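You operate a simulated robot arm through the tools that you are given. There is no shell and no other tool.

Carry out the task below with a simulated two-armed robot. There is one attempt and no reset: what you move stays moved.

JOB
Tip the clear tub of mango cubes into the mango pan and stir.
Fine: put the tub back; stir with the blue ladle, rinse it in the tall pot, leave it in the pot and shut the lid; spill next to nothing.

It is judged by the outcome, as a careful person would: the job done as asked, and still so three seconds after it is handed in. It fails if anything else is knocked over, pushed out of place, dropped, spilled or broken. A push-on lid holds only when it is set on centred and level and pressed home; a screw cap is set on level and turned clockwise until tight.

ROBOT AND FRAMES
Two 7-joint arms with fingered hands on one trunk that stands fixed in place. Base frame: the origin is at the foot of the trunk, x ahead of it, y to its left, z up; the work surface is at about z = 0.853. Readings come in m, degrees, newtons and seconds.
The left shoulder is at [0.081, 0.241, 1.692], the right one opposite. With the tool pointing down near the work surface each hand reaches from about 0.1 to 0.88 m from the base axis, measured 20 degrees to its own side. Payload 4.9 kg a hand.
The tool frame of a hand sits at the grasp point between the pads (the TCP): z along the fingers, y along the line on which they close. The tips reach 0.032 m beyond it. The gripper opens to 0.2 m; its body begins 0.089 m behind the TCP. The gripper is a hand of 4 fingers: y runs from the thumb to the fingers, the wrist lies at [0, 0, -0.267] in the tool frame.
Orientation is told as [roll, pitch, yaw] about the base's x, y, z axes, in that order, counted from this pose: with the fingers straight down and closing along the base's y, the tool's x points along the base's -x, its y along +y and its z along -z.

CONTROLS
- The arms move only by the tool arm_command. It takes "left_series", "right_series" or both (then of equal length, played together; a hand with none holds still); each is a list of rows, each an object of numbers (a shift or turn left out is 0): "tx", "ty", "tz": the shift along the tool's x, y, z in m; "wx", "wy", "wz": the turn, a rotation vector about the tool's x, y, z in degrees. In form: [{"tx": .., "ty": .., "tz": .., "wx": .., "wy": .., "wz": ..}, ...]. A call has 1 to 20 rows; each row shifts and turns the commanded pose from where the row before left it, along the tool's axes as they then stand. Rows are played at 5 a second. More than 0.05 m and 8.6 degrees between two rows, and nothing of the call is played. Where a pose cannot be reached the arm comes as near as it can. A force on the tool above 40 N (or 10 N above the force at the start of the call, whichever is more), or a blocked arm, ends the call early, and 0.2 s more pass. In this call time passes only in rows, and 0.2 s behind the last. It gives the time, the measured TCP pose, the force on the tool (base axes), the opening and the grip force at its end, in the units of the frame above (readings bear some noise), with the torque about the TCP (base axes, N m) and any sound that the robot's microphone picked up.
- Cameras (640 x 400 px; columns grow to the right, rows downward): "scene" is now at [0.1135, 0.0008, 1.8565]; the picture's right is [0.01, -1.00, -0.00], its down [-0.68, -0.01, -0.74] and it looks along [0.74, 0.01, -0.68] (base axes); focal length 324 px, centre (320, 200). "left" rides on the left gripper at [-0.069, -0.069, -0.116] in its tool frame; the picture's right is [0.71, -0.71, 0.00], its down [0.54, 0.54, -0.64] and it looks along [0.45, 0.45, 0.77] (tool axes); focal length 226 px, centre (320, 200). "right" rides on the right gripper at [0.069, -0.069, -0.116] in its tool frame; the picture's right is [0.71, 0.71, 0.00], its down [-0.54, 0.54, -0.64] and it looks along [-0.45, 0.45, 0.77] (tool axes); focal length 226 px, centre (320, 200). There is no depth. A picture from a camera that has moved, and an enlarged one, comes with that camera's place and axes in the base frame and with its lens.
- camera(camera): a new picture of that camera. It takes no simulated time.
- lift_body(by): slides the trunk up (or, below 0, down) by that many m; the arms and the scene camera ride with it, the base frame stays. It gives what a move gives, with no picture.
- finger_targets(finger1, finger2, finger3, thumb_bend, hand): sets how far each is bent, from 0 (flat) to 1 (curled in); at 0.3 the hand is open as for a grip, at 0.7 the pads meet at the TCP. One left out holds its place. A second passes; each finger stops where it meets its share of the squeeze, and holds until it gets a number again. It is the only way to open and close the hand. It gives what a move gives, with no picture; readings hold the bend of each and the force on the fingers (four entries, about 0 where the hand has none), thumb and palm.
- aim_head(pan, tilt): turns the head with the scene camera to pan (to the left, within 86 degrees either way) and tilt (down, from -29 to 69), counted from straight ahead of the robot. It gives what a move gives.
- inspect(camera, box): a new picture of the part [left, top, right, bottom] of that camera's present view, enlarged. It takes no simulated time.
- job_done(): hands the job in; it is judged then, once.

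Places have to be worked out from the pictures, the camera data and where the tool is seen. Open the grippers and draw the arms clear of the work before you hand the job in, unless the task says otherwise.

The tools are called after "Emit:" by a JSON object that holds its "op" and its "data". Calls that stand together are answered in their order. arm_command: Moves the arms, as the interface text tells. Its arguments: {"type":"object","properties":{"left_series":{"type":"array"},"right_series":{"type":"array"}},"required":[]} The other tools are called the same way: lift_body (by) moves the trunk up or down; finger_targets (finger1, finger2, finger3, thumb_bend, hand) moves the fingers one by one; aim_head (pan, tilt) turns the head that bears the scene camera; camera (camera) takes a picture; inspect (camera, box) takes an enlarged picture of a part of a camera's view; job_done () hands the job in.

At the start:

```text
t: 0.0
left_ee_pos: [0.5286, 0.254, 1.4726]
left_orientation: [0.1, 0.0, 0.0]
left_ft_force: [-0.5, 0.5, -0.1]
left_torque: [-0.02, -0.02, -0.01]
left_width: 0.1998
left_finger_force: 0.1
left_shape: jaw
left_bend: [0.3, 0.3, 0.3, 0.3]
left_finger forces: [0.1, 0.0, 0.0, 0.1, 0.1, 0.0]
right_ee_pos: [0.766, -0.2357, 1.3836]
right_orientation: [-0.1, 0.0, 0.0]
right_ft_force: [-0.7, -0.2, 0.3]
right_torque: [0.03, 0.01, 0.04]
right_width: 0.2002
right_finger_force: 0.0
right_shape: jaw
right_bend: [0.3, 0.3, 0.3, 0.3]
right_finger forces: [0.0, 0.0, 0.0, 0.0, 0.0, 0.1]
trunk travel left (down, up): [-0.6, 0.24]
head pan, tilt (commanded): [0.6, 42.5]
```

scene: 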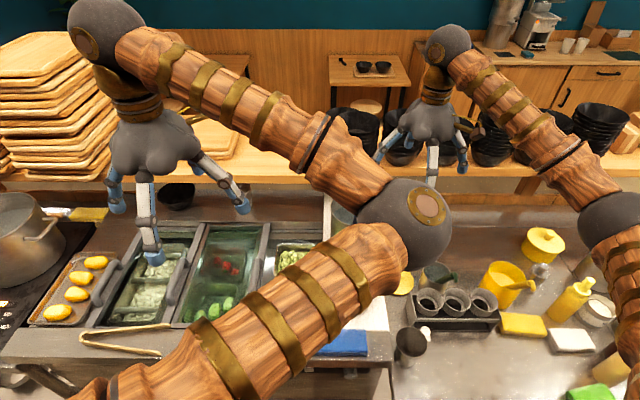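
right: 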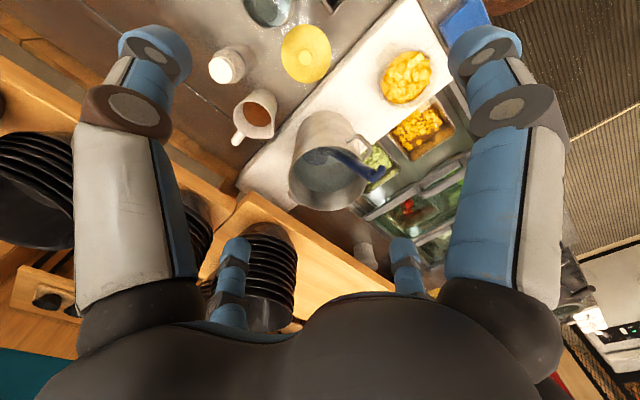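
left: 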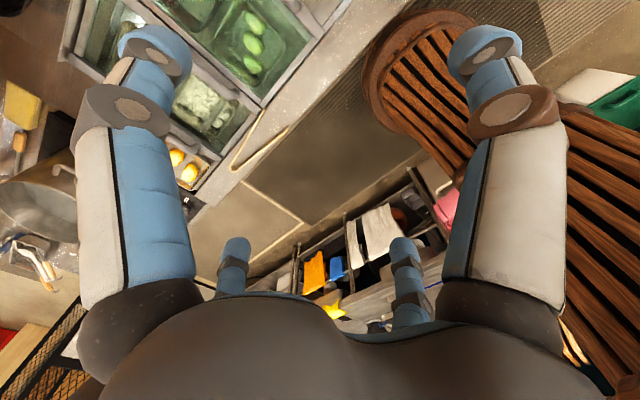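

The left arm hides the middle of the scene. I look closer at the current views to find the tub, mango pan, ladle, pot and lid.

Emit:
{"op": "inspect", "data": {"camera": "right", "box": [200, 0, 500, 220]}}

Emit:
{"op": "inspect", "data": {"camera": "scene", "box": [200, 160, 480, 390]}}

Emit:
{"op": "inspect", "data": {"camera": "scene", "box": [380, 180, 640, 400]}}

```text
1.82 times, centred on (350, 110) of right
camera zoom: at [0.6975, -0.3034, 1.5003], right [-0.71, 0.71, 0.0], down [0.54, 0.54, 0.64], along [0.45, 0.45, -0.77], focal length 411 px, centre (266, 364)
```

zoom: 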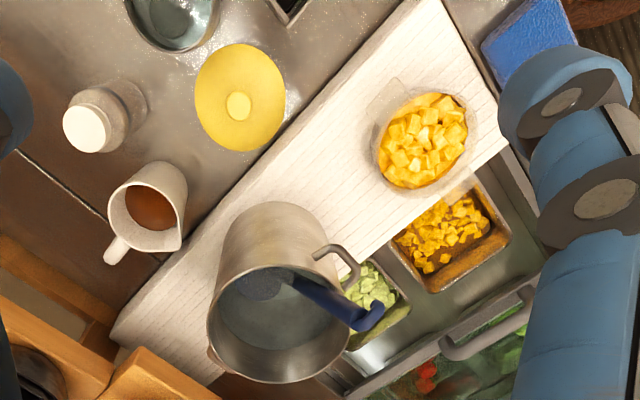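

```text
1.74 times, centred on (340, 275) of scene
camera zoom: at [0.1135, 0.0008, 1.8565], right [0.01, -1.0, 0.0], down [-0.68, -0.01, -0.74], along [0.74, 0.01, -0.68], focal length 564 px, centre (285, 70)
```

zoom: 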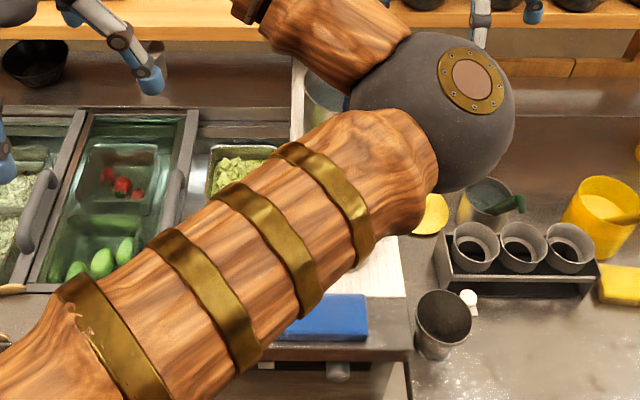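

```text
1.82 times, centred on (510, 290) of scene
camera zoom: at [0.1135, 0.0008, 1.8565], right [0.01, -1.0, 0.0], down [-0.68, -0.01, -0.74], along [0.74, 0.01, -0.68], focal length 589 px, centre (-26, 36)
```

zoom: 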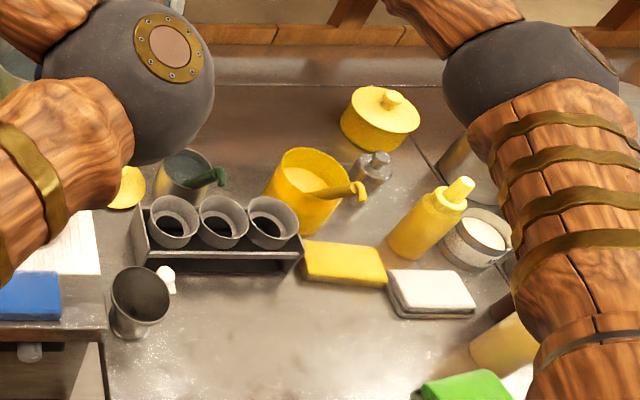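

The mango tub stands on the white board beside the mango pan, and the blue ladle is in the tall pot; the left elbow hides them from the scene camera. I'll move the left hand out to the left, and see how the elbow goes.

Emit:
{"op": "arm_command", "data": {"left_series": [{"ty": 0.04, "tz": -0.02}, {"ty": 0.04, "tz": -0.02}, {"ty": 0.04, "tz": -0.02}, {"ty": 0.04, "tz": -0.02}, {"ty": 0.04, "tz": -0.02}, {"ty": 0.04, "tz": -0.02}]}}

Emit:
{"op": "camera", "data": {"camera": "scene"}}

```text
t: 1.4
left_ee_pos: [0.5281, 0.4991, 1.5918]
left_orientation: [-0.1, 0.1, 0.1]
left_ft_force: [-0.3, 0.5, -0.3]
left_torque: [-0.06, -0.01, -0.03]
left_width: 0.1998
left_finger_force: 0.1
left_shape: jaw
left_bend: [0.3, 0.3, 0.3, 0.3]
left_finger forces: [0.1, 0.0, 0.0, 0.0, 0.0, 0.0]
right_ee_pos: [0.7661, -0.2308, 1.3841]
right_orientation: [-0.2, 0.0, -0.1]
right_ft_force: [0.0, 0.0, 0.4]
right_torque: [-0.03, -0.02, -0.02]
right_width: 0.2
right_finger_force: 0.0
right_shape: jaw
right_bend: [0.3, 0.3, 0.3, 0.3]
right_finger forces: [0.0, 0.0, 0.0, 0.0, 0.0, 0.0]
trunk travel left (down, up): [-0.6, 0.24]
head pan, tilt (commanded): [0.6, 42.5]
```

```text
taken
camera scene: at [0.113, 0.0042, 1.8565], right [0.01, -1.0, 0.0], down [-0.68, -0.01, -0.74], along [0.74, 0.01, -0.68], focal length 324 px, centre (320, 200)
```

scene: 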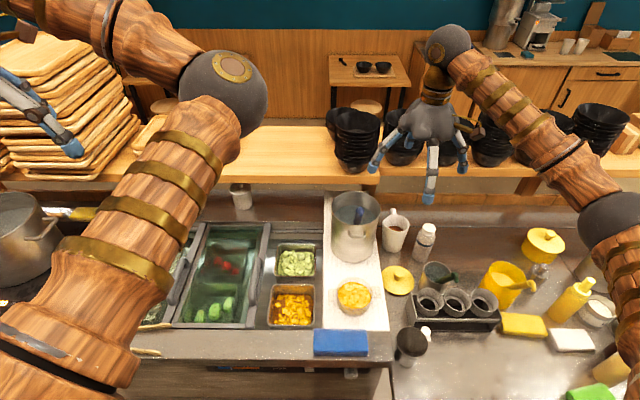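

The view is clear now. I enlarge the prep counter around the tub, pan, pot and possible lids.

Emit:
{"op": "inspect", "data": {"camera": "scene", "box": [160, 170, 440, 370]}}

Emit:
{"op": "inspect", "data": {"camera": "scene", "box": [260, 230, 400, 340]}}

Emit:
{"op": "inspect", "data": {"camera": "scene", "box": [320, 170, 440, 270]}}

```text
2.00 times, centred on (300, 270) of scene
camera zoom: at [0.113, 0.0042, 1.8565], right [0.01, -1.0, 0.0], down [-0.68, -0.01, -0.74], along [0.74, 0.01, -0.68], focal length 648 px, centre (360, 60)
```

zoom: 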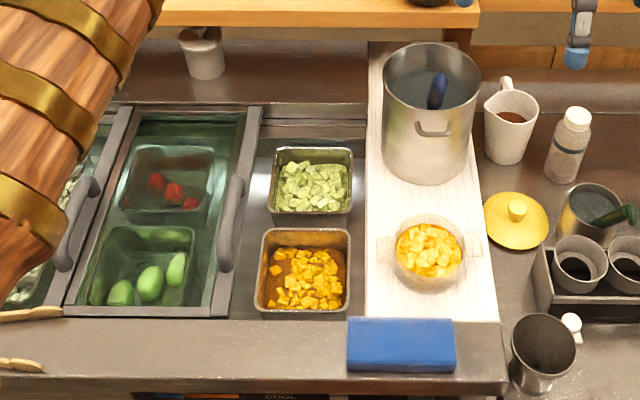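

```text
3.64 times, centred on (330, 285) of scene
camera zoom: at [0.113, 0.0042, 1.8565], right [0.01, -1.0, 0.0], down [-0.68, -0.01, -0.74], along [0.74, 0.01, -0.68], focal length 1178 px, centre (284, -109)
```

zoom: 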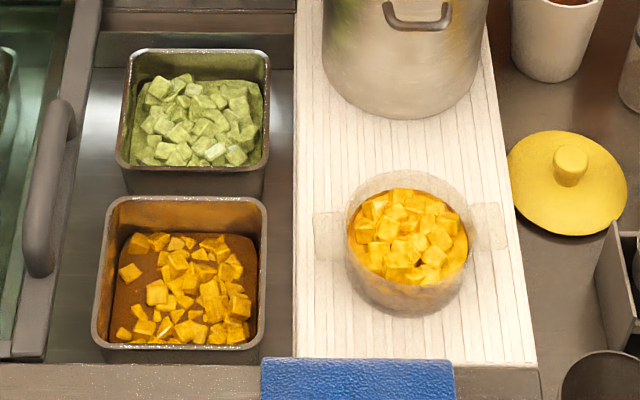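

```text
4.00 times, centred on (380, 220) of scene
camera zoom: at [0.113, 0.0042, 1.8565], right [0.01, -1.0, 0.0], down [-0.68, -0.01, -0.74], along [0.74, 0.01, -0.68], focal length 1296 px, centre (80, 120)
```

zoom: 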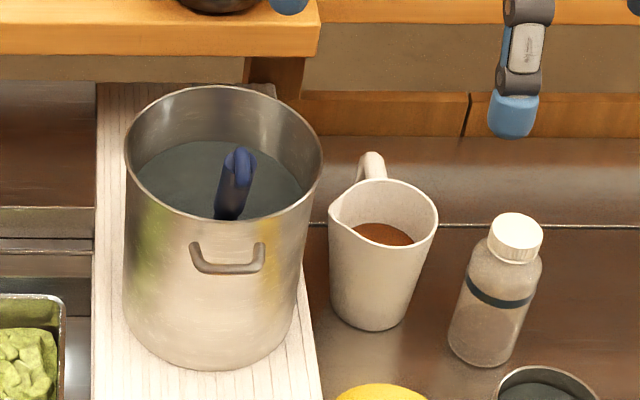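

I estimate the tub at about (0.67, -0.10), the mango pan at about (0.68, 0.10), and the pot centre at about (0.93, -0.11) with its rim near z 1.07. The prep rail's glass lid needs a closer look, so I draw the right hand back to get its camera over the rail.

Emit:
{"op": "arm_command", "data": {"right_series": [{"tx": 0.04}, {"tx": 0.04}, {"tx": 0.04}, {"tx": 0.04}, {"tx": 0.04}, {"tx": 0.04}, {"tx": 0.03}]}}

Emit:
{"op": "camera", "data": {"camera": "right"}}

Emit:
{"op": "camera", "data": {"camera": "scene"}}

Emit:
{"op": "camera", "data": {"camera": "left"}}

```text
t: 3.0
left_ee_pos: [0.5268, 0.4962, 1.5931]
left_orientation: [-0.1, 0.0, 0.0]
left_ft_force: [-0.1, -0.2, 0.0]
left_torque: [0.02, 0.02, -0.02]
left_width: 0.1998
left_finger_force: 0.0
left_shape: jaw
left_bend: [0.3, 0.3, 0.3, 0.3]
left_finger forces: [0.1, 0.0, 0.0, 0.0, 0.0, 0.1]
right_ee_pos: [0.4954, -0.2346, 1.3839]
right_orientation: [-0.1, 0.0, 0.0]
right_ft_force: [0.9, 0.4, 0.1]
right_torque: [-0.05, 0.01, 0.01]
right_width: 0.2
right_finger_force: 0.1
right_shape: jaw
right_bend: [0.3, 0.3, 0.3, 0.3]
right_finger forces: [0.1, 0.1, 0.0, 0.0, 0.0, 0.0]
trunk travel left (down, up): [-0.6, 0.24]
head pan, tilt (commanded): [0.6, 42.5]
```

```text
taken
camera right: at [0.4266, -0.3035, 1.5006], right [-0.71, 0.71, 0.0], down [0.54, 0.54, 0.64], along [0.45, 0.45, -0.77], focal length 226 px, centre (320, 200)
```

right: 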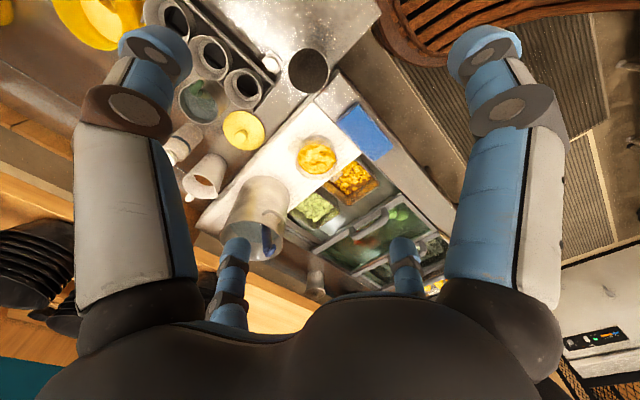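

```text
taken
camera scene: at [0.1125, 0.0006, 1.8566], right [0.01, -1.0, 0.0], down [-0.68, -0.01, -0.74], along [0.74, 0.01, -0.68], focal length 324 px, centre (320, 200)
```

scene: 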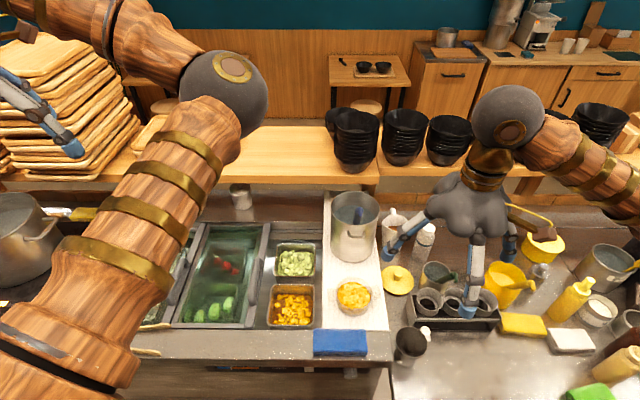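

```text
taken
camera left: at [0.5963, 0.4278, 1.7108], right [-0.71, -0.71, 0.0], down [-0.54, 0.54, 0.64], along [-0.45, 0.45, -0.77], focal length 226 px, centre (320, 200)
```

left: 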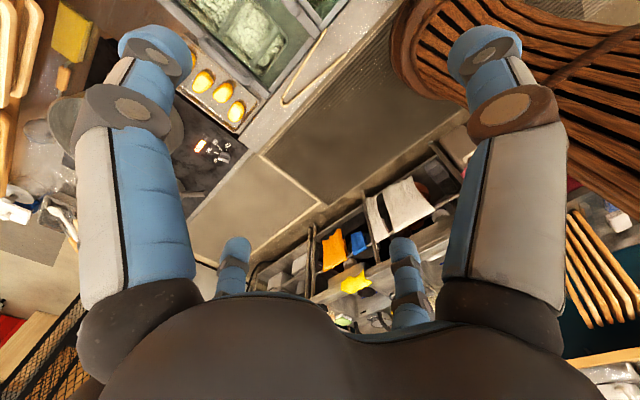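

I enlarge the rail in the right camera and the scene camera to read the lid's make.

Emit:
{"op": "inspect", "data": {"camera": "right", "box": [280, 130, 460, 290]}}

Emit:
{"op": "inspect", "data": {"camera": "scene", "box": [150, 200, 330, 340]}}

Emit:
{"op": "inspect", "data": {"camera": "right", "box": [190, 100, 370, 270]}}

```text
2.50 times, centred on (370, 210) of right
camera zoom: at [0.4266, -0.3035, 1.5006], right [-0.71, 0.71, 0.0], down [0.54, 0.54, 0.64], along [0.45, 0.45, -0.77], focal length 565 px, centre (195, 175)
```

zoom: 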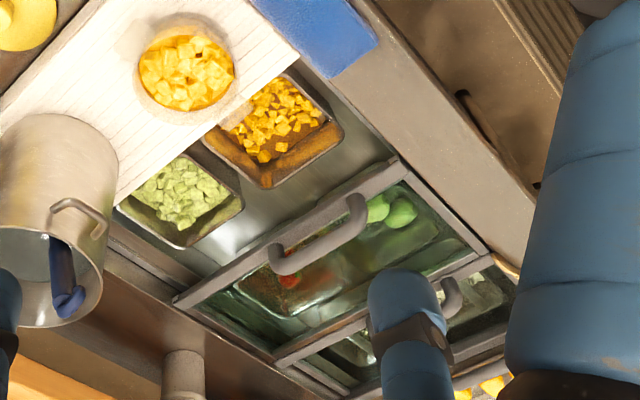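

```text
2.86 times, centred on (240, 270) of scene
camera zoom: at [0.1125, 0.0006, 1.8566], right [0.01, -1.0, 0.0], down [-0.68, -0.01, -0.74], along [0.74, 0.01, -0.68], focal length 926 px, centre (549, 0)
```

zoom: 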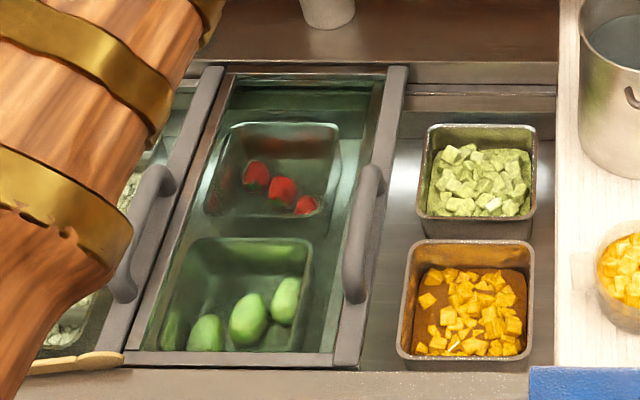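

```text
2.35 times, centred on (280, 185) of right
camera zoom: at [0.4266, -0.3035, 1.5006], right [-0.71, 0.71, 0.0], down [0.54, 0.54, 0.64], along [0.45, 0.45, -0.77], focal length 532 px, centre (414, 235)
```

zoom: 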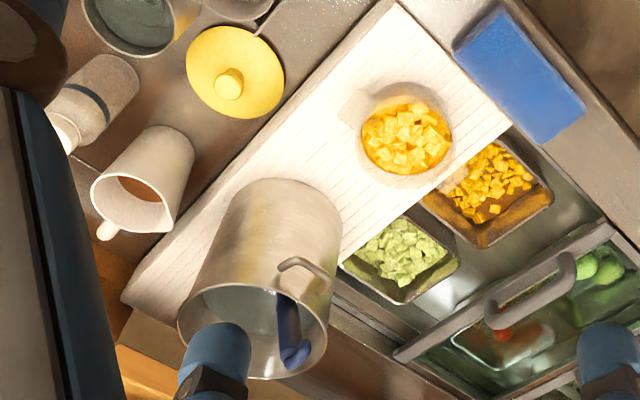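

The rail has sliding glass lids; the one beside the mango/melon section has an arched handle and should slide right over the pans. The hand seems to have four fingers in a cross; I test which finger number is where and what flat and curled look like.

Emit:
{"op": "finger_targets", "data": {"hand": "right", "finger1": 1.0, "finger3": 0.0}}

Emit:
{"op": "camera", "data": {"camera": "right"}}

Emit:
{"op": "inspect", "data": {"camera": "scene", "box": [360, 130, 600, 330]}}

```text
t: 4.0
left_ee_pos: [0.528, 0.4955, 1.5928]
left_orientation: [0.0, 0.0, 0.0]
left_ft_force: [0.3, 0.0, -0.1]
left_torque: [-0.01, -0.02, 0.0]
left_width: 0.2001
left_finger_force: 0.0
left_shape: jaw
left_bend: [0.3, 0.3, 0.3, 0.3]
left_finger forces: [0.0, 0.0, 0.1, 0.0, 0.0, 0.1]
right_ee_pos: [0.4968, -0.2357, 1.3845]
right_orientation: [0.0, 0.0, -0.1]
right_ft_force: [-0.7, 0.2, 0.4]
right_torque: [-0.01, 0.03, 0.01]
right_width: 0.1155
right_finger_force: 0.0
right_shape: fingers
right_bend: [1.0, 0.3, 0.01, 0.3]
right_finger forces: [0.0, 0.1, 0.1, 0.0, 0.0, 0.0]
trunk travel left (down, up): [-0.6, 0.24]
head pan, tilt (commanded): [0.6, 42.5]
```

```text
taken
camera right: at [0.4281, -0.3034, 1.5003], right [-0.71, 0.71, 0.0], down [0.54, 0.54, 0.64], along [0.45, 0.45, -0.77], focal length 226 px, centre (320, 200)
```

right: 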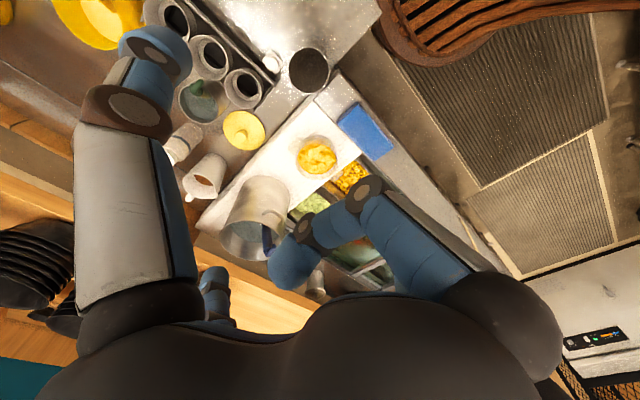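

```text
2.00 times, centred on (480, 230) of scene
camera zoom: at [0.1138, 0.0009, 1.8565], right [0.01, -1.0, 0.0], down [-0.68, -0.01, -0.74], along [0.74, 0.01, -0.68], focal length 648 px, centre (0, 140)
```

zoom: 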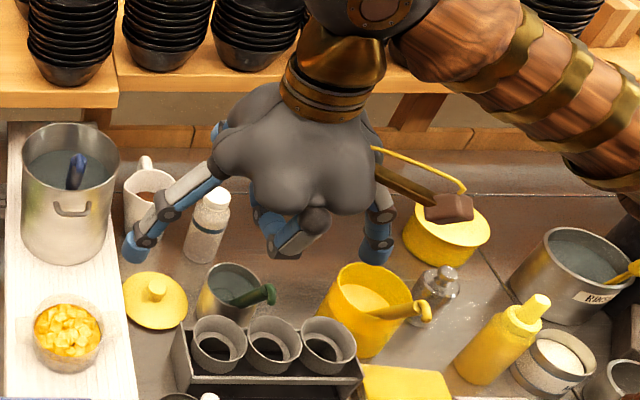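

Finger1 is the near (tool +x) finger, finger3 the far one; curling folds a finger under the palm. I restore the open shape and look at the labelled pot on the right and the rest of the scene.

Emit:
{"op": "finger_targets", "data": {"hand": "right", "finger1": 0.3, "finger3": 0.3}}

Emit:
{"op": "inspect", "data": {"camera": "scene", "box": [520, 220, 640, 320]}}

Emit:
{"op": "aim_head", "data": {"pan": -35, "tilt": 45}}

Emit:
{"op": "camera", "data": {"camera": "scene"}}

```text
t: 5.0
left_ee_pos: [0.5287, 0.4957, 1.5944]
left_orientation: [0.0, 0.0, -0.1]
left_ft_force: [0.3, 0.2, -0.1]
left_torque: [0.02, 0.0, 0.02]
left_width: 0.1999
left_finger_force: 0.1
left_shape: jaw
left_bend: [0.3, 0.3, 0.3, 0.3]
left_finger forces: [0.0, 0.0, 0.0, 0.0, 0.0, 0.0]
right_ee_pos: [0.4967, -0.2352, 1.3843]
right_orientation: [0.0, -0.1, 0.1]
right_ft_force: [0.6, 0.0, 0.3]
right_torque: [-0.03, 0.02, 0.0]
right_width: 0.1401
right_finger_force: 0.2
right_shape: fingers
right_bend: [0.3, 0.3, 0.3, 0.3]
right_finger forces: [0.0, 0.1, 0.1, 0.1, 0.0, 0.0]
trunk travel left (down, up): [-0.6, 0.24]
head pan, tilt (commanded): [0.6, 42.5]
```

```text
4.00 times, centred on (580, 270) of scene
camera zoom: at [0.1133, 0.0008, 1.8565], right [0.01, -1.0, 0.0], down [-0.68, -0.01, -0.74], along [0.74, 0.01, -0.68], focal length 1296 px, centre (-720, -80)
```

zoom: 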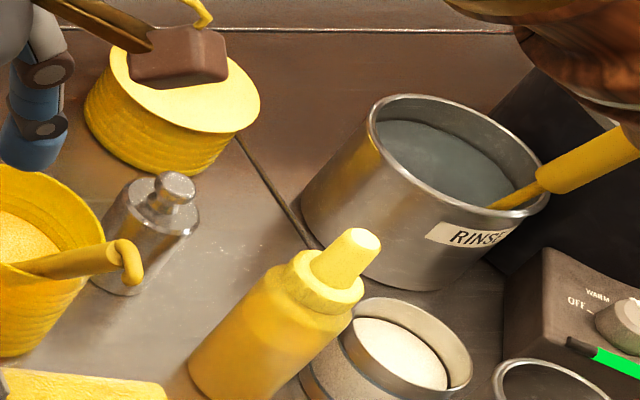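

```text
t: 6.0
left_ee_pos: [0.5277, 0.4957, 1.5923]
left_orientation: [0.0, 0.0, -0.1]
left_ft_force: [0.0, 0.2, 0.0]
left_torque: [-0.02, 0.02, 0.01]
left_width: 0.2001
left_finger_force: 0.1
left_shape: jaw
left_bend: [0.3, 0.3, 0.3, 0.3]
left_finger forces: [0.0, 0.1, 0.1, 0.0, 0.0, 0.1]
right_ee_pos: [0.4965, -0.2345, 1.3833]
right_orientation: [0.0, 0.0, -0.1]
right_ft_force: [-0.1, -0.3, 0.4]
right_torque: [0.03, 0.02, 0.0]
right_width: 0.1396
right_finger_force: 0.1
right_shape: fingers
right_bend: [0.3, 0.3, 0.3, 0.3]
right_finger forces: [0.0, 0.0, 0.0, 0.1, 0.0, 0.0]
trunk travel left (down, up): [-0.6, 0.24]
head pan, tilt (commanded): [-35.0, 45.0]
```

```text
taken
camera scene: at [0.0969, -0.0466, 1.8529], right [-0.57, -0.82, 0.0], down [-0.58, 0.41, -0.71], along [0.58, -0.41, -0.71], focal length 324 px, centre (320, 200)
```

scene: 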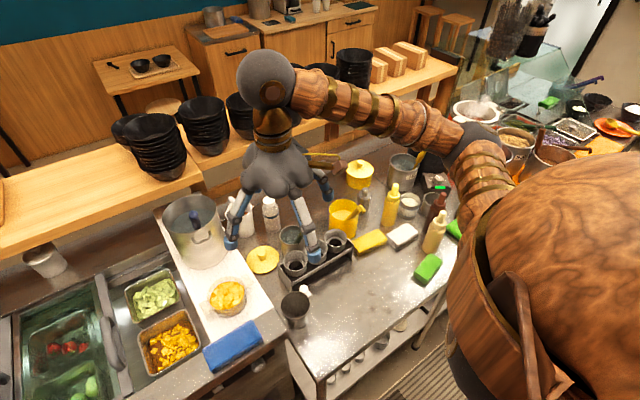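

The RINSE pot on the right is a short one with a yellow spatula; the job's tall pot is the one with the blue ladle. The reported width changed after finger-wise control, so I check the hand's shape and the pot/ladle from this angle.

Emit:
{"op": "camera", "data": {"camera": "right"}}

Emit:
{"op": "inspect", "data": {"camera": "scene", "box": [150, 180, 290, 340]}}

Emit:
{"op": "inspect", "data": {"camera": "scene", "box": [0, 240, 240, 400]}}

```text
taken
camera right: at [0.4278, -0.3034, 1.5004], right [-0.71, 0.71, 0.0], down [0.54, 0.54, 0.64], along [0.45, 0.45, -0.77], focal length 226 px, centre (320, 200)
```

right: 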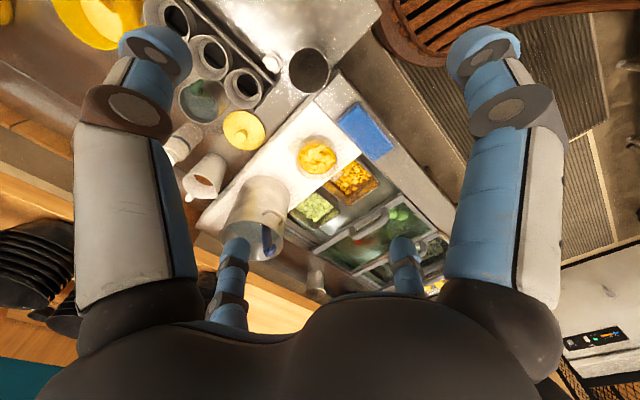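

```text
2.50 times, centred on (220, 260) of scene
camera zoom: at [0.0969, -0.0466, 1.8529], right [-0.57, -0.82, 0.0], down [-0.58, 0.41, -0.71], along [0.58, -0.41, -0.71], focal length 810 px, centre (570, 50)
```

zoom: 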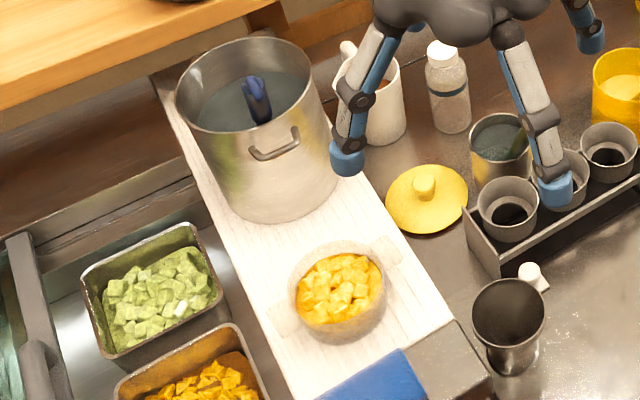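

```text
2.50 times, centred on (120, 320) of scene
camera zoom: at [0.0969, -0.0466, 1.8529], right [-0.57, -0.82, 0.0], down [-0.58, 0.41, -0.71], along [0.58, -0.41, -0.71], focal length 810 px, centre (820, -100)
```

zoom: 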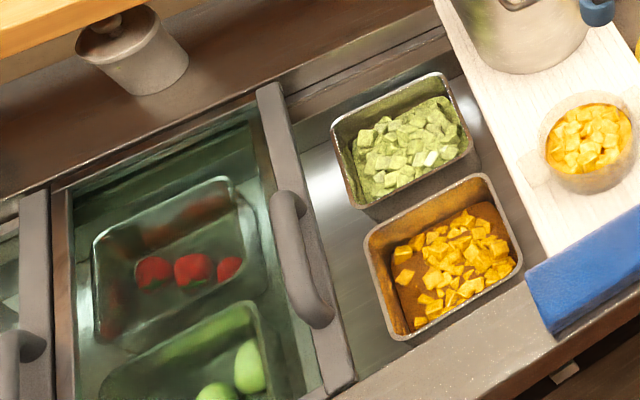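

The four views agree the ladle's hook end is near (0.76, -0.105, 1.217), leaning over the pot's front rim toward me. For the tub I want a closer fix, so I turn the head back and bring the right hand to about (0.57, -0.10, 1.20), yawed -45 so its camera faces forward.

Emit:
{"op": "aim_head", "data": {"pan": 0, "tilt": 48}}

Emit:
{"op": "arm_command", "data": {"right_series": [{"tx": -0.01225, "ty": 0.0224, "tz": 0.0307}, {"tx": -0.01225, "ty": 0.0224, "tz": 0.0307}, {"tx": -0.01225, "ty": 0.0224, "tz": 0.0307}, {"tx": -0.01225, "ty": 0.0224, "tz": 0.0307}, {"tx": -0.01225, "ty": 0.0224, "tz": 0.0307}, {"tx": -0.01225, "ty": 0.0224, "tz": 0.0307}, {"wz": 7.5}, {"wz": 7.5}, {"wz": 7.5}, {"wz": 7.5}, {"wz": 7.5}, {"wz": 7.5}]}}

Emit:
{"op": "camera", "data": {"camera": "right"}}

Emit:
{"op": "camera", "data": {"camera": "scene"}}

```text
t: 7.0
left_ee_pos: [0.5285, 0.496, 1.5934]
left_orientation: [0.0, 0.0, -0.1]
left_ft_force: [0.1, -1.0, -0.4]
left_torque: [0.01, -0.01, -0.01]
left_width: 0.2001
left_finger_force: 0.1
left_shape: jaw
left_bend: [0.3, 0.3, 0.3, 0.3]
left_finger forces: [0.0, 0.0, 0.0, 0.1, 0.0, 0.0]
right_ee_pos: [0.4963, -0.2345, 1.3838]
right_orientation: [-0.1, 0.0, 0.0]
right_ft_force: [-0.1, 0.2, 0.7]
right_torque: [0.02, 0.03, -0.02]
right_width: 0.1397
right_finger_force: 0.2
right_shape: fingers
right_bend: [0.3, 0.3, 0.3, 0.3]
right_finger forces: [0.1, 0.1, 0.0, 0.0, 0.0, 0.0]
trunk travel left (down, up): [-0.6, 0.24]
head pan, tilt (commanded): [0.0, 48.0]
```

```text
t: 9.6
left_ee_pos: [0.5287, 0.4959, 1.5925]
left_orientation: [0.0, 0.0, 0.0]
left_ft_force: [0.2, -0.6, -1.1]
left_torque: [-0.02, -0.04, 0.01]
left_width: 0.2003
left_finger_force: 0.1
left_shape: jaw
left_bend: [0.3, 0.3, 0.3, 0.3]
left_finger forces: [0.1, 0.0, 0.1, 0.0, 0.0, 0.0]
right_ee_pos: [0.5693, -0.1002, 1.1999]
right_orientation: [0.1, 0.0, -45.2]
right_ft_force: [0.1, 0.3, -0.2]
right_torque: [-0.01, 0.0, -0.02]
right_width: 0.1397
right_finger_force: 0.1
right_shape: fingers
right_bend: [0.3, 0.3, 0.3, 0.3]
right_finger forces: [0.0, 0.0, 0.1, 0.1, 0.0, 0.0]
trunk travel left (down, up): [-0.6, 0.24]
head pan, tilt (commanded): [0.0, 48.0]
```

```text
taken
camera right: at [0.4724, -0.0997, 1.3162], right [0.0, 1.0, 0.0], down [0.77, 0.0, 0.64], along [0.64, 0.0, -0.77], focal length 226 px, centre (320, 200)
```

right: 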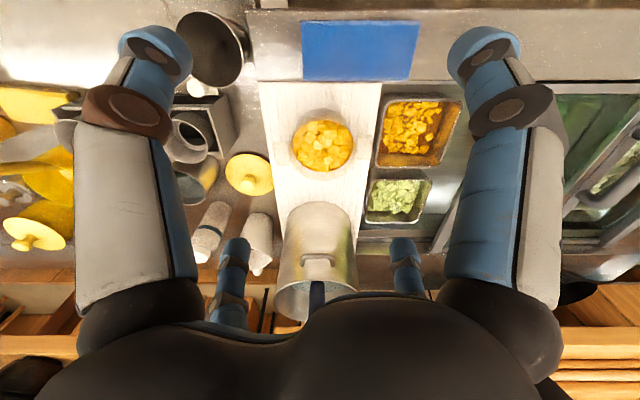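

```text
taken
camera scene: at [0.1093, 0.0002, 1.8487], right [0.0, -1.0, 0.0], down [-0.74, 0.0, -0.67], along [0.67, 0.0, -0.74], focal length 324 px, centre (320, 200)
```

scene: 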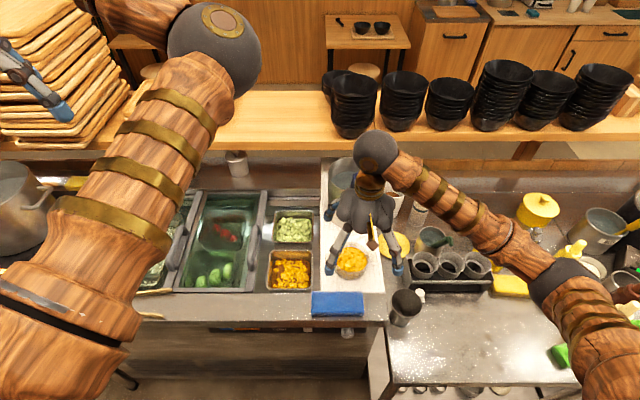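

Now the wrist camera faces forward over the tub. I enlarge it around the tub and pans to measure positions.

Emit:
{"op": "inspect", "data": {"camera": "right", "box": [250, 80, 480, 240]}}

Emit:
{"op": "inspect", "data": {"camera": "scene", "box": [250, 190, 420, 320]}}

Emit:
{"op": "inspect", "data": {"camera": "right", "box": [230, 190, 420, 330]}}

```text
2.50 times, centred on (365, 160) of right
camera zoom: at [0.4724, -0.0997, 1.3162], right [0.0, 1.0, 0.0], down [0.77, 0.0, 0.64], along [0.64, 0.0, -0.77], focal length 565 px, centre (208, 300)
```

zoom: 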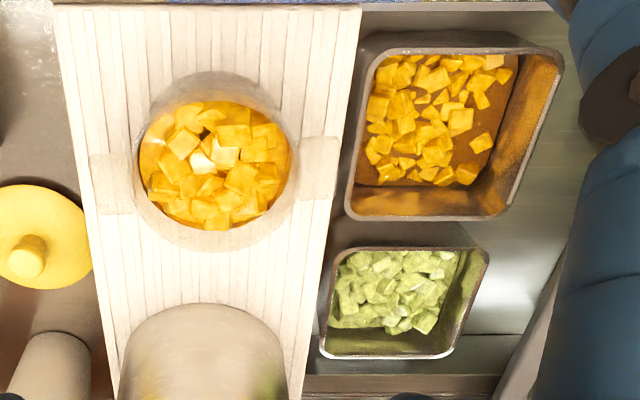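

```text
3.08 times, centred on (335, 255) of scene
camera zoom: at [0.1093, 0.0002, 1.8487], right [0.0, -1.0, 0.0], down [-0.74, 0.0, -0.67], along [0.67, 0.0, -0.74], focal length 997 px, centre (274, 31)
```

zoom: 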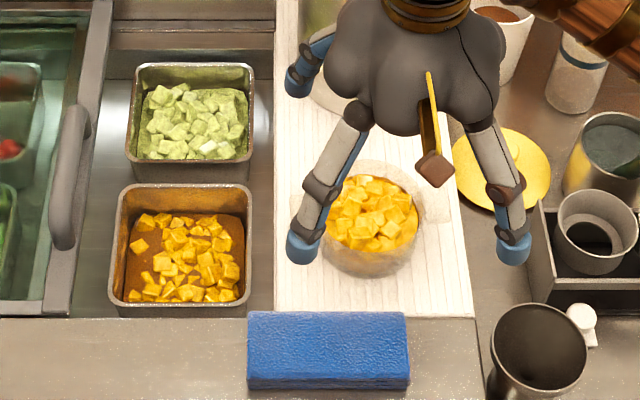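

```text
2.86 times, centred on (325, 260) of right
camera zoom: at [0.4724, -0.0997, 1.3162], right [0.0, 1.0, 0.0], down [0.77, 0.0, 0.64], along [0.64, 0.0, -0.77], focal length 646 px, centre (306, 29)
```

zoom: 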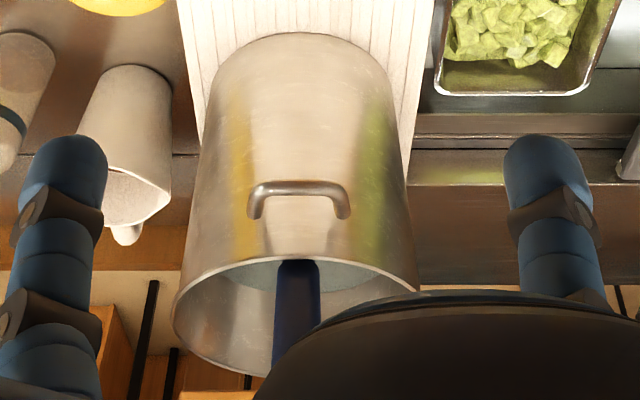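

The close views give: board top near z 0.905, tub rim near z 0.98 with centre about (0.65, -0.096), radius 0.055 and tabs along y; mango pan x 0.61–0.76, y 0.03–0.185, rim near 0.85. I lower, tilt the right hand 20° to its side with fingers diagonal to the tabs, and come over the tub.

Emit:
{"op": "arm_command", "data": {"right_series": [{"tz": 0.0467}, {"tz": 0.0467}, {"tz": 0.0467}, {"wz": -4}, {"wx": -5.03, "wy": 4.37}, {"wx": -5.03, "wy": 4.37}, {"wx": -5.03, "wy": 4.37}, {"tx": -0.0293, "ty": 0.028, "tz": 0.0007}, {"tx": -0.0293, "ty": 0.028, "tz": 0.0007}]}}

Emit:
{"op": "finger_targets", "data": {"hand": "right", "finger1": 0.4, "finger2": 0.4, "finger3": 0.4, "thumb_bend": 0.4}}

Emit:
{"op": "camera", "data": {"camera": "right"}}

Emit:
{"op": "inspect", "data": {"camera": "scene", "box": [250, 150, 450, 310]}}

```text
t: 11.6
left_ee_pos: [0.5328, 0.4962, 1.5927]
left_orientation: [0.1, 0.0, 0.0]
left_ft_force: [0.0, 0.3, -0.3]
left_torque: [0.0, 0.05, 0.0]
left_width: 0.1998
left_finger_force: 0.1
left_shape: jaw
left_bend: [0.3, 0.3, 0.3, 0.3]
left_finger forces: [0.1, 0.1, 0.1, 0.0, 0.1, 0.0]
right_ee_pos: [0.6501, -0.0958, 1.0577]
right_orientation: [15.4, 13.1, -39.1]
right_ft_force: [1.3, 0.8, -0.3]
right_torque: [-0.01, 0.04, 0.0]
right_width: 0.1399
right_finger_force: 0.1
right_shape: fingers
right_bend: [0.3, 0.3, 0.3, 0.3]
right_finger forces: [0.0, 0.1, 0.1, 0.0, 0.0, 0.0]
trunk travel left (down, up): [-0.6, 0.24]
head pan, tilt (commanded): [0.0, 48.0]
```

```text
t: 12.6
left_ee_pos: [0.527, 0.4954, 1.5931]
left_orientation: [-0.1, -0.1, 0.0]
left_ft_force: [-0.1, -0.1, -0.7]
left_torque: [-0.01, 0.0, 0.01]
left_width: 0.1994
left_finger_force: 0.1
left_shape: jaw
left_bend: [0.3, 0.3, 0.3, 0.3]
left_finger forces: [0.1, 0.1, 0.1, 0.0, 0.0, 0.1]
right_ee_pos: [0.6493, -0.095, 1.0607]
right_orientation: [15.3, 13.0, -39.2]
right_ft_force: [0.1, 0.0, 0.0]
right_torque: [0.0, -0.02, 0.02]
right_width: 0.1058
right_finger_force: 0.0
right_shape: fingers
right_bend: [0.4, 0.4, 0.4, 0.4]
right_finger forces: [0.1, 0.0, 0.0, 0.0, 0.0, 0.0]
trunk travel left (down, up): [-0.6, 0.24]
head pan, tilt (commanded): [0.0, 48.0]
```

```text
taken
camera right: at [0.5521, -0.1414, 1.1668], right [-0.07, 0.94, 0.34], down [0.76, -0.17, 0.62], along [0.64, 0.3, -0.7], focal length 226 px, centre (320, 200)
```

right: 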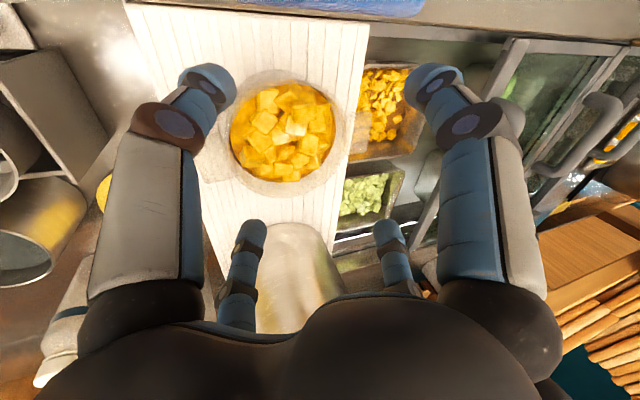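

```text
2.50 times, centred on (350, 230) of scene
camera zoom: at [0.1081, -0.0001, 1.8488], right [0.0, -1.0, 0.0], down [-0.74, 0.0, -0.67], along [0.67, 0.0, -0.74], focal length 810 px, centre (245, 125)
```

zoom: 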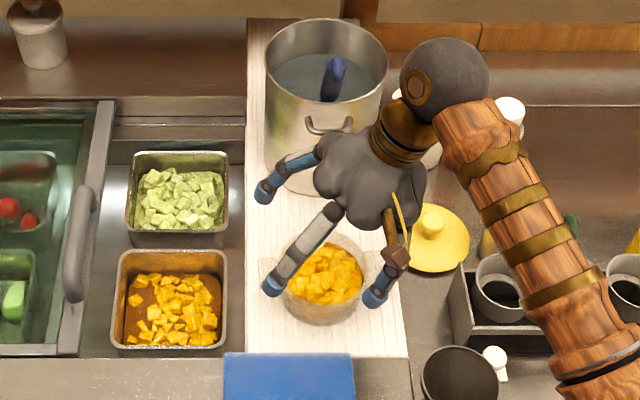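

I enlarge the wrist view to check where the tub's rim and tabs sit against the fingers before descending.

Emit:
{"op": "inspect", "data": {"camera": "right", "box": [180, 40, 420, 240]}}

```text
2.00 times, centred on (300, 140) of right
camera zoom: at [0.5521, -0.1414, 1.1668], right [-0.07, 0.94, 0.34], down [0.76, -0.17, 0.62], along [0.64, 0.3, -0.7], focal length 452 px, centre (360, 320)
```

zoom: 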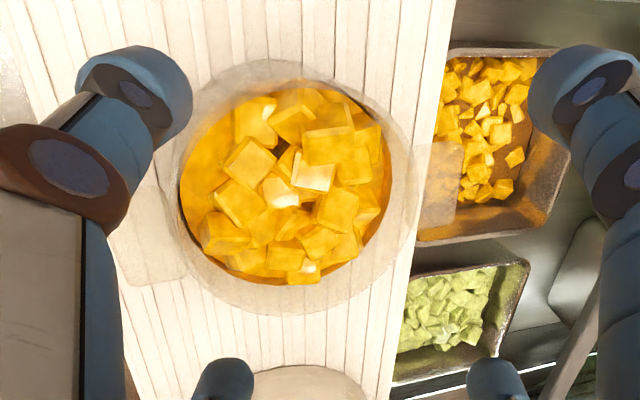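

The rim centre is within 4 mm of my estimate (about (0.653, -0.098)), and the tabs lie clear of all four fingers. I descend two thirds of the way and look again.

Emit:
{"op": "arm_command", "data": {"right_series": [{"tx": -0.0087, "ty": -0.0081, "tz": 0.0296}, {"tx": -0.0087, "ty": -0.0081, "tz": 0.0296}]}}

Emit:
{"op": "camera", "data": {"camera": "right"}}

Emit:
{"op": "inspect", "data": {"camera": "scene", "box": [290, 180, 410, 290]}}

```text
t: 13.2
left_ee_pos: [0.529, 0.4962, 1.594]
left_orientation: [0.0, 0.0, 0.0]
left_ft_force: [-0.2, -0.4, -0.8]
left_torque: [0.03, -0.01, -0.02]
left_width: 0.1998
left_finger_force: 0.1
left_shape: jaw
left_bend: [0.3, 0.3, 0.3, 0.3]
left_finger forces: [0.1, 0.1, 0.1, 0.1, 0.0, 0.1]
right_ee_pos: [0.6504, -0.0978, 0.9946]
right_orientation: [15.3, 12.9, -39.1]
right_ft_force: [-0.9, -0.5, -0.1]
right_torque: [-0.02, 0.02, 0.01]
right_width: 0.1056
right_finger_force: 0.0
right_shape: fingers
right_bend: [0.4, 0.4, 0.4, 0.4]
right_finger forces: [0.0, 0.1, 0.0, 0.0, 0.0, 0.0]
trunk travel left (down, up): [-0.6, 0.24]
head pan, tilt (commanded): [0.0, 48.0]
```

```text
taken
camera right: at [0.5543, -0.1433, 1.1022], right [-0.07, 0.94, 0.34], down [0.76, -0.17, 0.62], along [0.64, 0.3, -0.7], focal length 226 px, centre (320, 200)
```

right: 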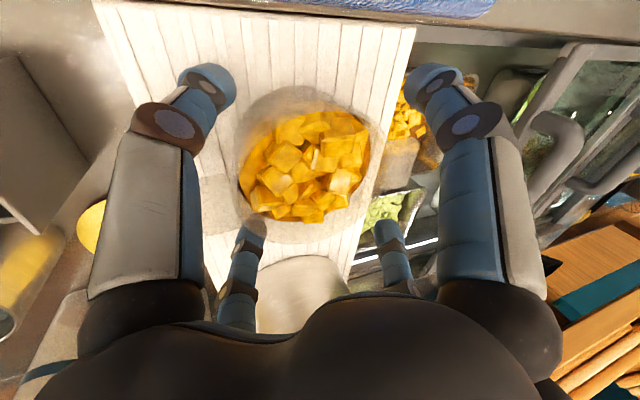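

```text
3.64 times, centred on (350, 235) of scene
camera zoom: at [0.1087, 0.0004, 1.8488], right [0.0, -1.0, 0.0], down [-0.74, 0.0, -0.67], along [0.67, 0.0, -0.74], focal length 1178 px, centre (211, 73)
```

zoom: 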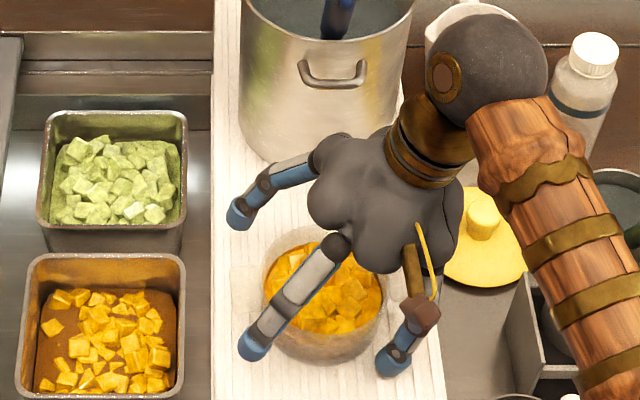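

Emit:
{"op": "inspect", "data": {"camera": "right", "box": [190, 70, 430, 260]}}

```text
2.11 times, centred on (310, 165) of right
camera zoom: at [0.5543, -0.1433, 1.1022], right [-0.07, 0.94, 0.34], down [0.76, -0.17, 0.62], along [0.64, 0.3, -0.7], focal length 476 px, centre (341, 274)
```

zoom: 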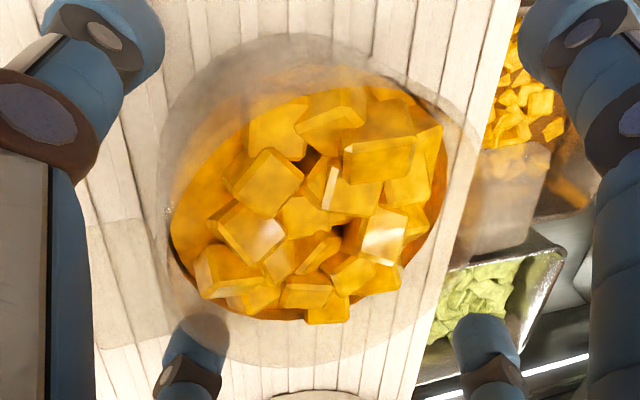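

Alignment holds within 3 mm. I descend the last 2.5 cm to TCP z near 0.97 and check forces before gripping.

Emit:
{"op": "arm_command", "data": {"right_series": [{"tx": -0.0028, "ty": -0.0032, "tz": 0.0117}, {"tx": -0.0028, "ty": -0.0032, "tz": 0.0117}]}}

Emit:
{"op": "camera", "data": {"camera": "right"}}

Emit:
{"op": "inspect", "data": {"camera": "scene", "box": [290, 180, 410, 290]}}

```text
t: 13.6
left_ee_pos: [0.526, 0.4962, 1.5936]
left_orientation: [0.0, 0.0, 0.1]
left_ft_force: [-0.5, 0.7, 1.2]
left_torque: [0.02, -0.04, -0.01]
left_width: 0.1998
left_finger_force: 0.0
left_shape: jaw
left_bend: [0.3, 0.3, 0.3, 0.3]
left_finger forces: [0.0, 0.0, 0.0, 0.1, 0.0, 0.0]
right_ee_pos: [0.6511, -0.0981, 0.9926]
right_orientation: [15.7, 12.8, -39.2]
right_ft_force: [-3.8, 0.2, 14.3]
right_torque: [-0.73, 1.05, -0.21]
right_width: 0.106
right_finger_force: 6.8
right_shape: fingers
right_bend: [0.4, 0.4, 0.4, 0.4]
right_finger forces: [0.1, 0.0, 0.0, 0.1, 14.6, 0.0]
trunk travel left (down, up): [-0.6, 0.24]
head pan, tilt (commanded): [0.0, 48.0]
stopped in row 1 (right hand): the force on the tool passed its limit at 54 N (the readings are from after the stop); the commanded pose is now the measured one
```

```text
taken
camera right: at [0.5538, -0.1433, 1.0988], right [-0.07, 0.94, 0.34], down [0.76, -0.17, 0.63], along [0.65, 0.31, -0.7], focal length 226 px, centre (320, 200)
```

right: 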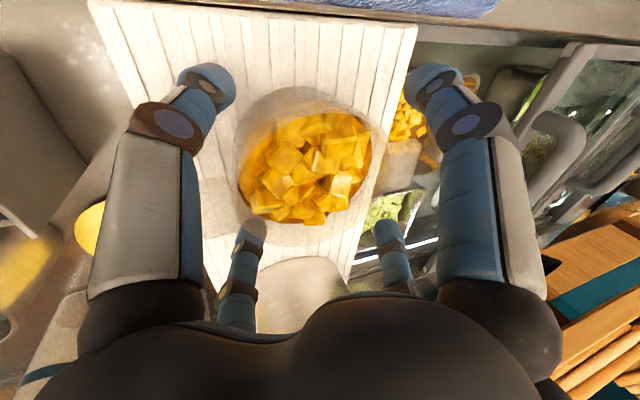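

```text
3.64 times, centred on (350, 235) of scene
camera zoom: at [0.1055, 0.0007, 1.849], right [0.0, -1.0, 0.0], down [-0.74, 0.0, -0.67], along [0.67, 0.0, -0.74], focal length 1178 px, centre (211, 73)
```

zoom: 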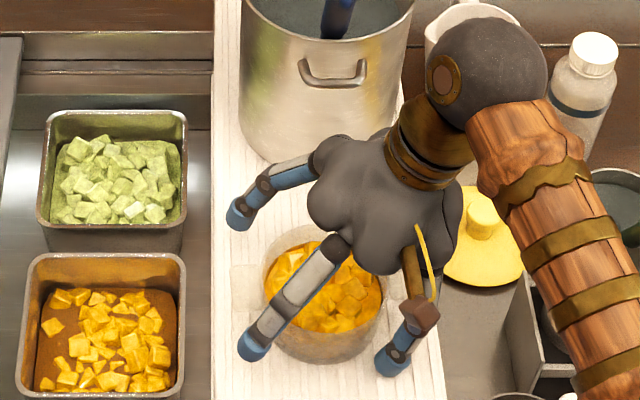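

The thumb met the board: triangulating the board's corner again puts its top at z 0.93, and the tub rim near 0.985. I back off a few mm, pre-close the fingers to just outside the wall, then ease down a little further.

Emit:
{"op": "arm_command", "data": {"right_series": [{"tx": 0.002, "ty": -0.0024, "tz": -0.0045}]}}

Emit:
{"op": "finger_targets", "data": {"hand": "right", "finger1": 0.44, "finger2": 0.44, "finger3": 0.44, "thumb_bend": 0.44}}

Emit:
{"op": "inspect", "data": {"camera": "right", "box": [170, 60, 460, 270]}}

```text
t: 14.0
left_ee_pos: [0.5298, 0.4956, 1.5929]
left_orientation: [0.0, 0.0, 0.0]
left_ft_force: [0.1, 0.2, -0.3]
left_torque: [0.02, -0.02, -0.03]
left_width: 0.1997
left_finger_force: 0.0
left_shape: jaw
left_bend: [0.3, 0.3, 0.3, 0.3]
left_finger forces: [0.0, 0.0, 0.1, 0.1, 0.1, 0.0]
right_ee_pos: [0.6501, -0.1007, 0.9936]
right_orientation: [15.5, 12.9, -39.2]
right_ft_force: [-0.6, 0.5, 0.0]
right_torque: [-0.03, -0.02, -0.03]
right_width: 0.1057
right_finger_force: 0.1
right_shape: fingers
right_bend: [0.4, 0.4, 0.4, 0.4]
right_finger forces: [0.0, 0.0, 0.1, 0.0, 0.0, 0.0]
trunk travel left (down, up): [-0.6, 0.24]
head pan, tilt (commanded): [0.0, 48.0]
```

```text
t: 15.0
left_ee_pos: [0.5287, 0.4953, 1.5933]
left_orientation: [-0.1, 0.0, 0.0]
left_ft_force: [0.8, -0.1, 0.8]
left_torque: [-0.01, 0.01, -0.03]
left_width: 0.1997
left_finger_force: 0.0
left_shape: jaw
left_bend: [0.3, 0.3, 0.3, 0.3]
left_finger forces: [0.1, 0.1, 0.0, 0.1, 0.1, 0.0]
right_ee_pos: [0.6497, -0.1003, 0.9941]
right_orientation: [15.6, 13.0, -39.3]
right_ft_force: [0.8, 0.4, -0.5]
right_torque: [-0.02, 0.01, 0.0]
right_width: 0.0916
right_finger_force: 0.2
right_shape: fingers
right_bend: [0.44, 0.44, 0.44, 0.44]
right_finger forces: [0.0, 0.0, 0.0, 0.0, 0.1, 0.0]
trunk travel left (down, up): [-0.6, 0.24]
head pan, tilt (commanded): [0.0, 48.0]
```

```text
1.90 times, centred on (315, 165) of right
camera zoom: at [0.5523, -0.1458, 1.101], right [-0.07, 0.94, 0.34], down [0.76, -0.17, 0.62], along [0.64, 0.31, -0.7], focal length 431 px, centre (330, 267)
```

zoom: 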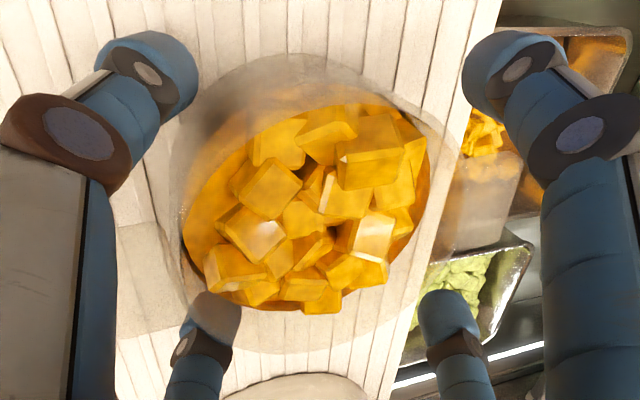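

The fingertips sit just outside the wall at about r 0.08, the lower two about 1 cm above the board. I close all four gradually and watch the forces.

Emit:
{"op": "finger_targets", "data": {"hand": "right", "finger1": 0.49, "finger2": 0.49, "finger3": 0.49, "thumb_bend": 0.49}}

Emit:
{"op": "inspect", "data": {"camera": "right", "box": [170, 60, 460, 270]}}

Emit:
{"op": "inspect", "data": {"camera": "scene", "box": [290, 180, 410, 290]}}

```text
t: 16.0
left_ee_pos: [0.5281, 0.4956, 1.5941]
left_orientation: [0.0, 0.0, 0.1]
left_ft_force: [-0.4, 0.3, 0.3]
left_torque: [-0.02, -0.04, 0.0]
left_width: 0.1997
left_finger_force: 0.0
left_shape: jaw
left_bend: [0.3, 0.3, 0.3, 0.3]
left_finger forces: [0.1, 0.0, 0.0, 0.0, 0.0, 0.1]
right_ee_pos: [0.6495, -0.1, 0.9949]
right_orientation: [15.6, 12.9, -39.1]
right_ft_force: [-0.2, 1.3, -0.6]
right_torque: [0.05, -0.01, -0.01]
right_width: 0.0744
right_finger_force: 1.3
right_shape: fingers
right_bend: [0.49, 0.49, 0.48, 0.49]
right_finger forces: [0.1, 0.0, 0.9, 0.0, 1.0, 0.1]
trunk travel left (down, up): [-0.6, 0.24]
head pan, tilt (commanded): [0.0, 48.0]
```

```text
1.90 times, centred on (315, 165) of right
camera zoom: at [0.5525, -0.1459, 1.1009], right [-0.07, 0.94, 0.34], down [0.76, -0.17, 0.62], along [0.64, 0.31, -0.7], focal length 431 px, centre (330, 267)
```

zoom: 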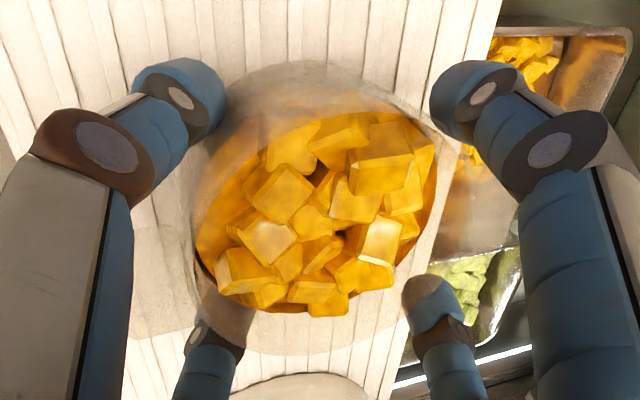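

```text
3.64 times, centred on (350, 235) of scene
camera zoom: at [0.109, 0.0, 1.8487], right [0.0, -1.0, 0.0], down [-0.74, 0.0, -0.67], along [0.67, 0.0, -0.74], focal length 1178 px, centre (211, 73)
```

zoom: 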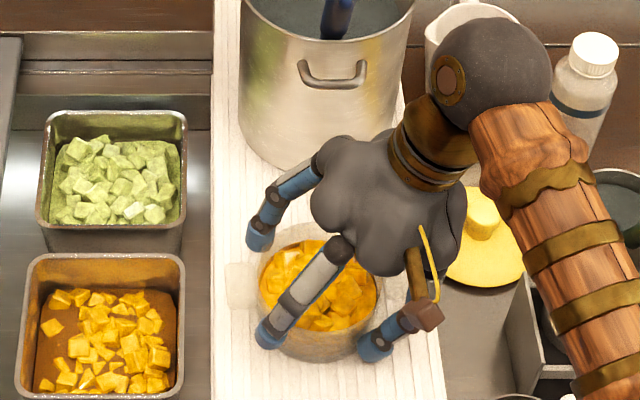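

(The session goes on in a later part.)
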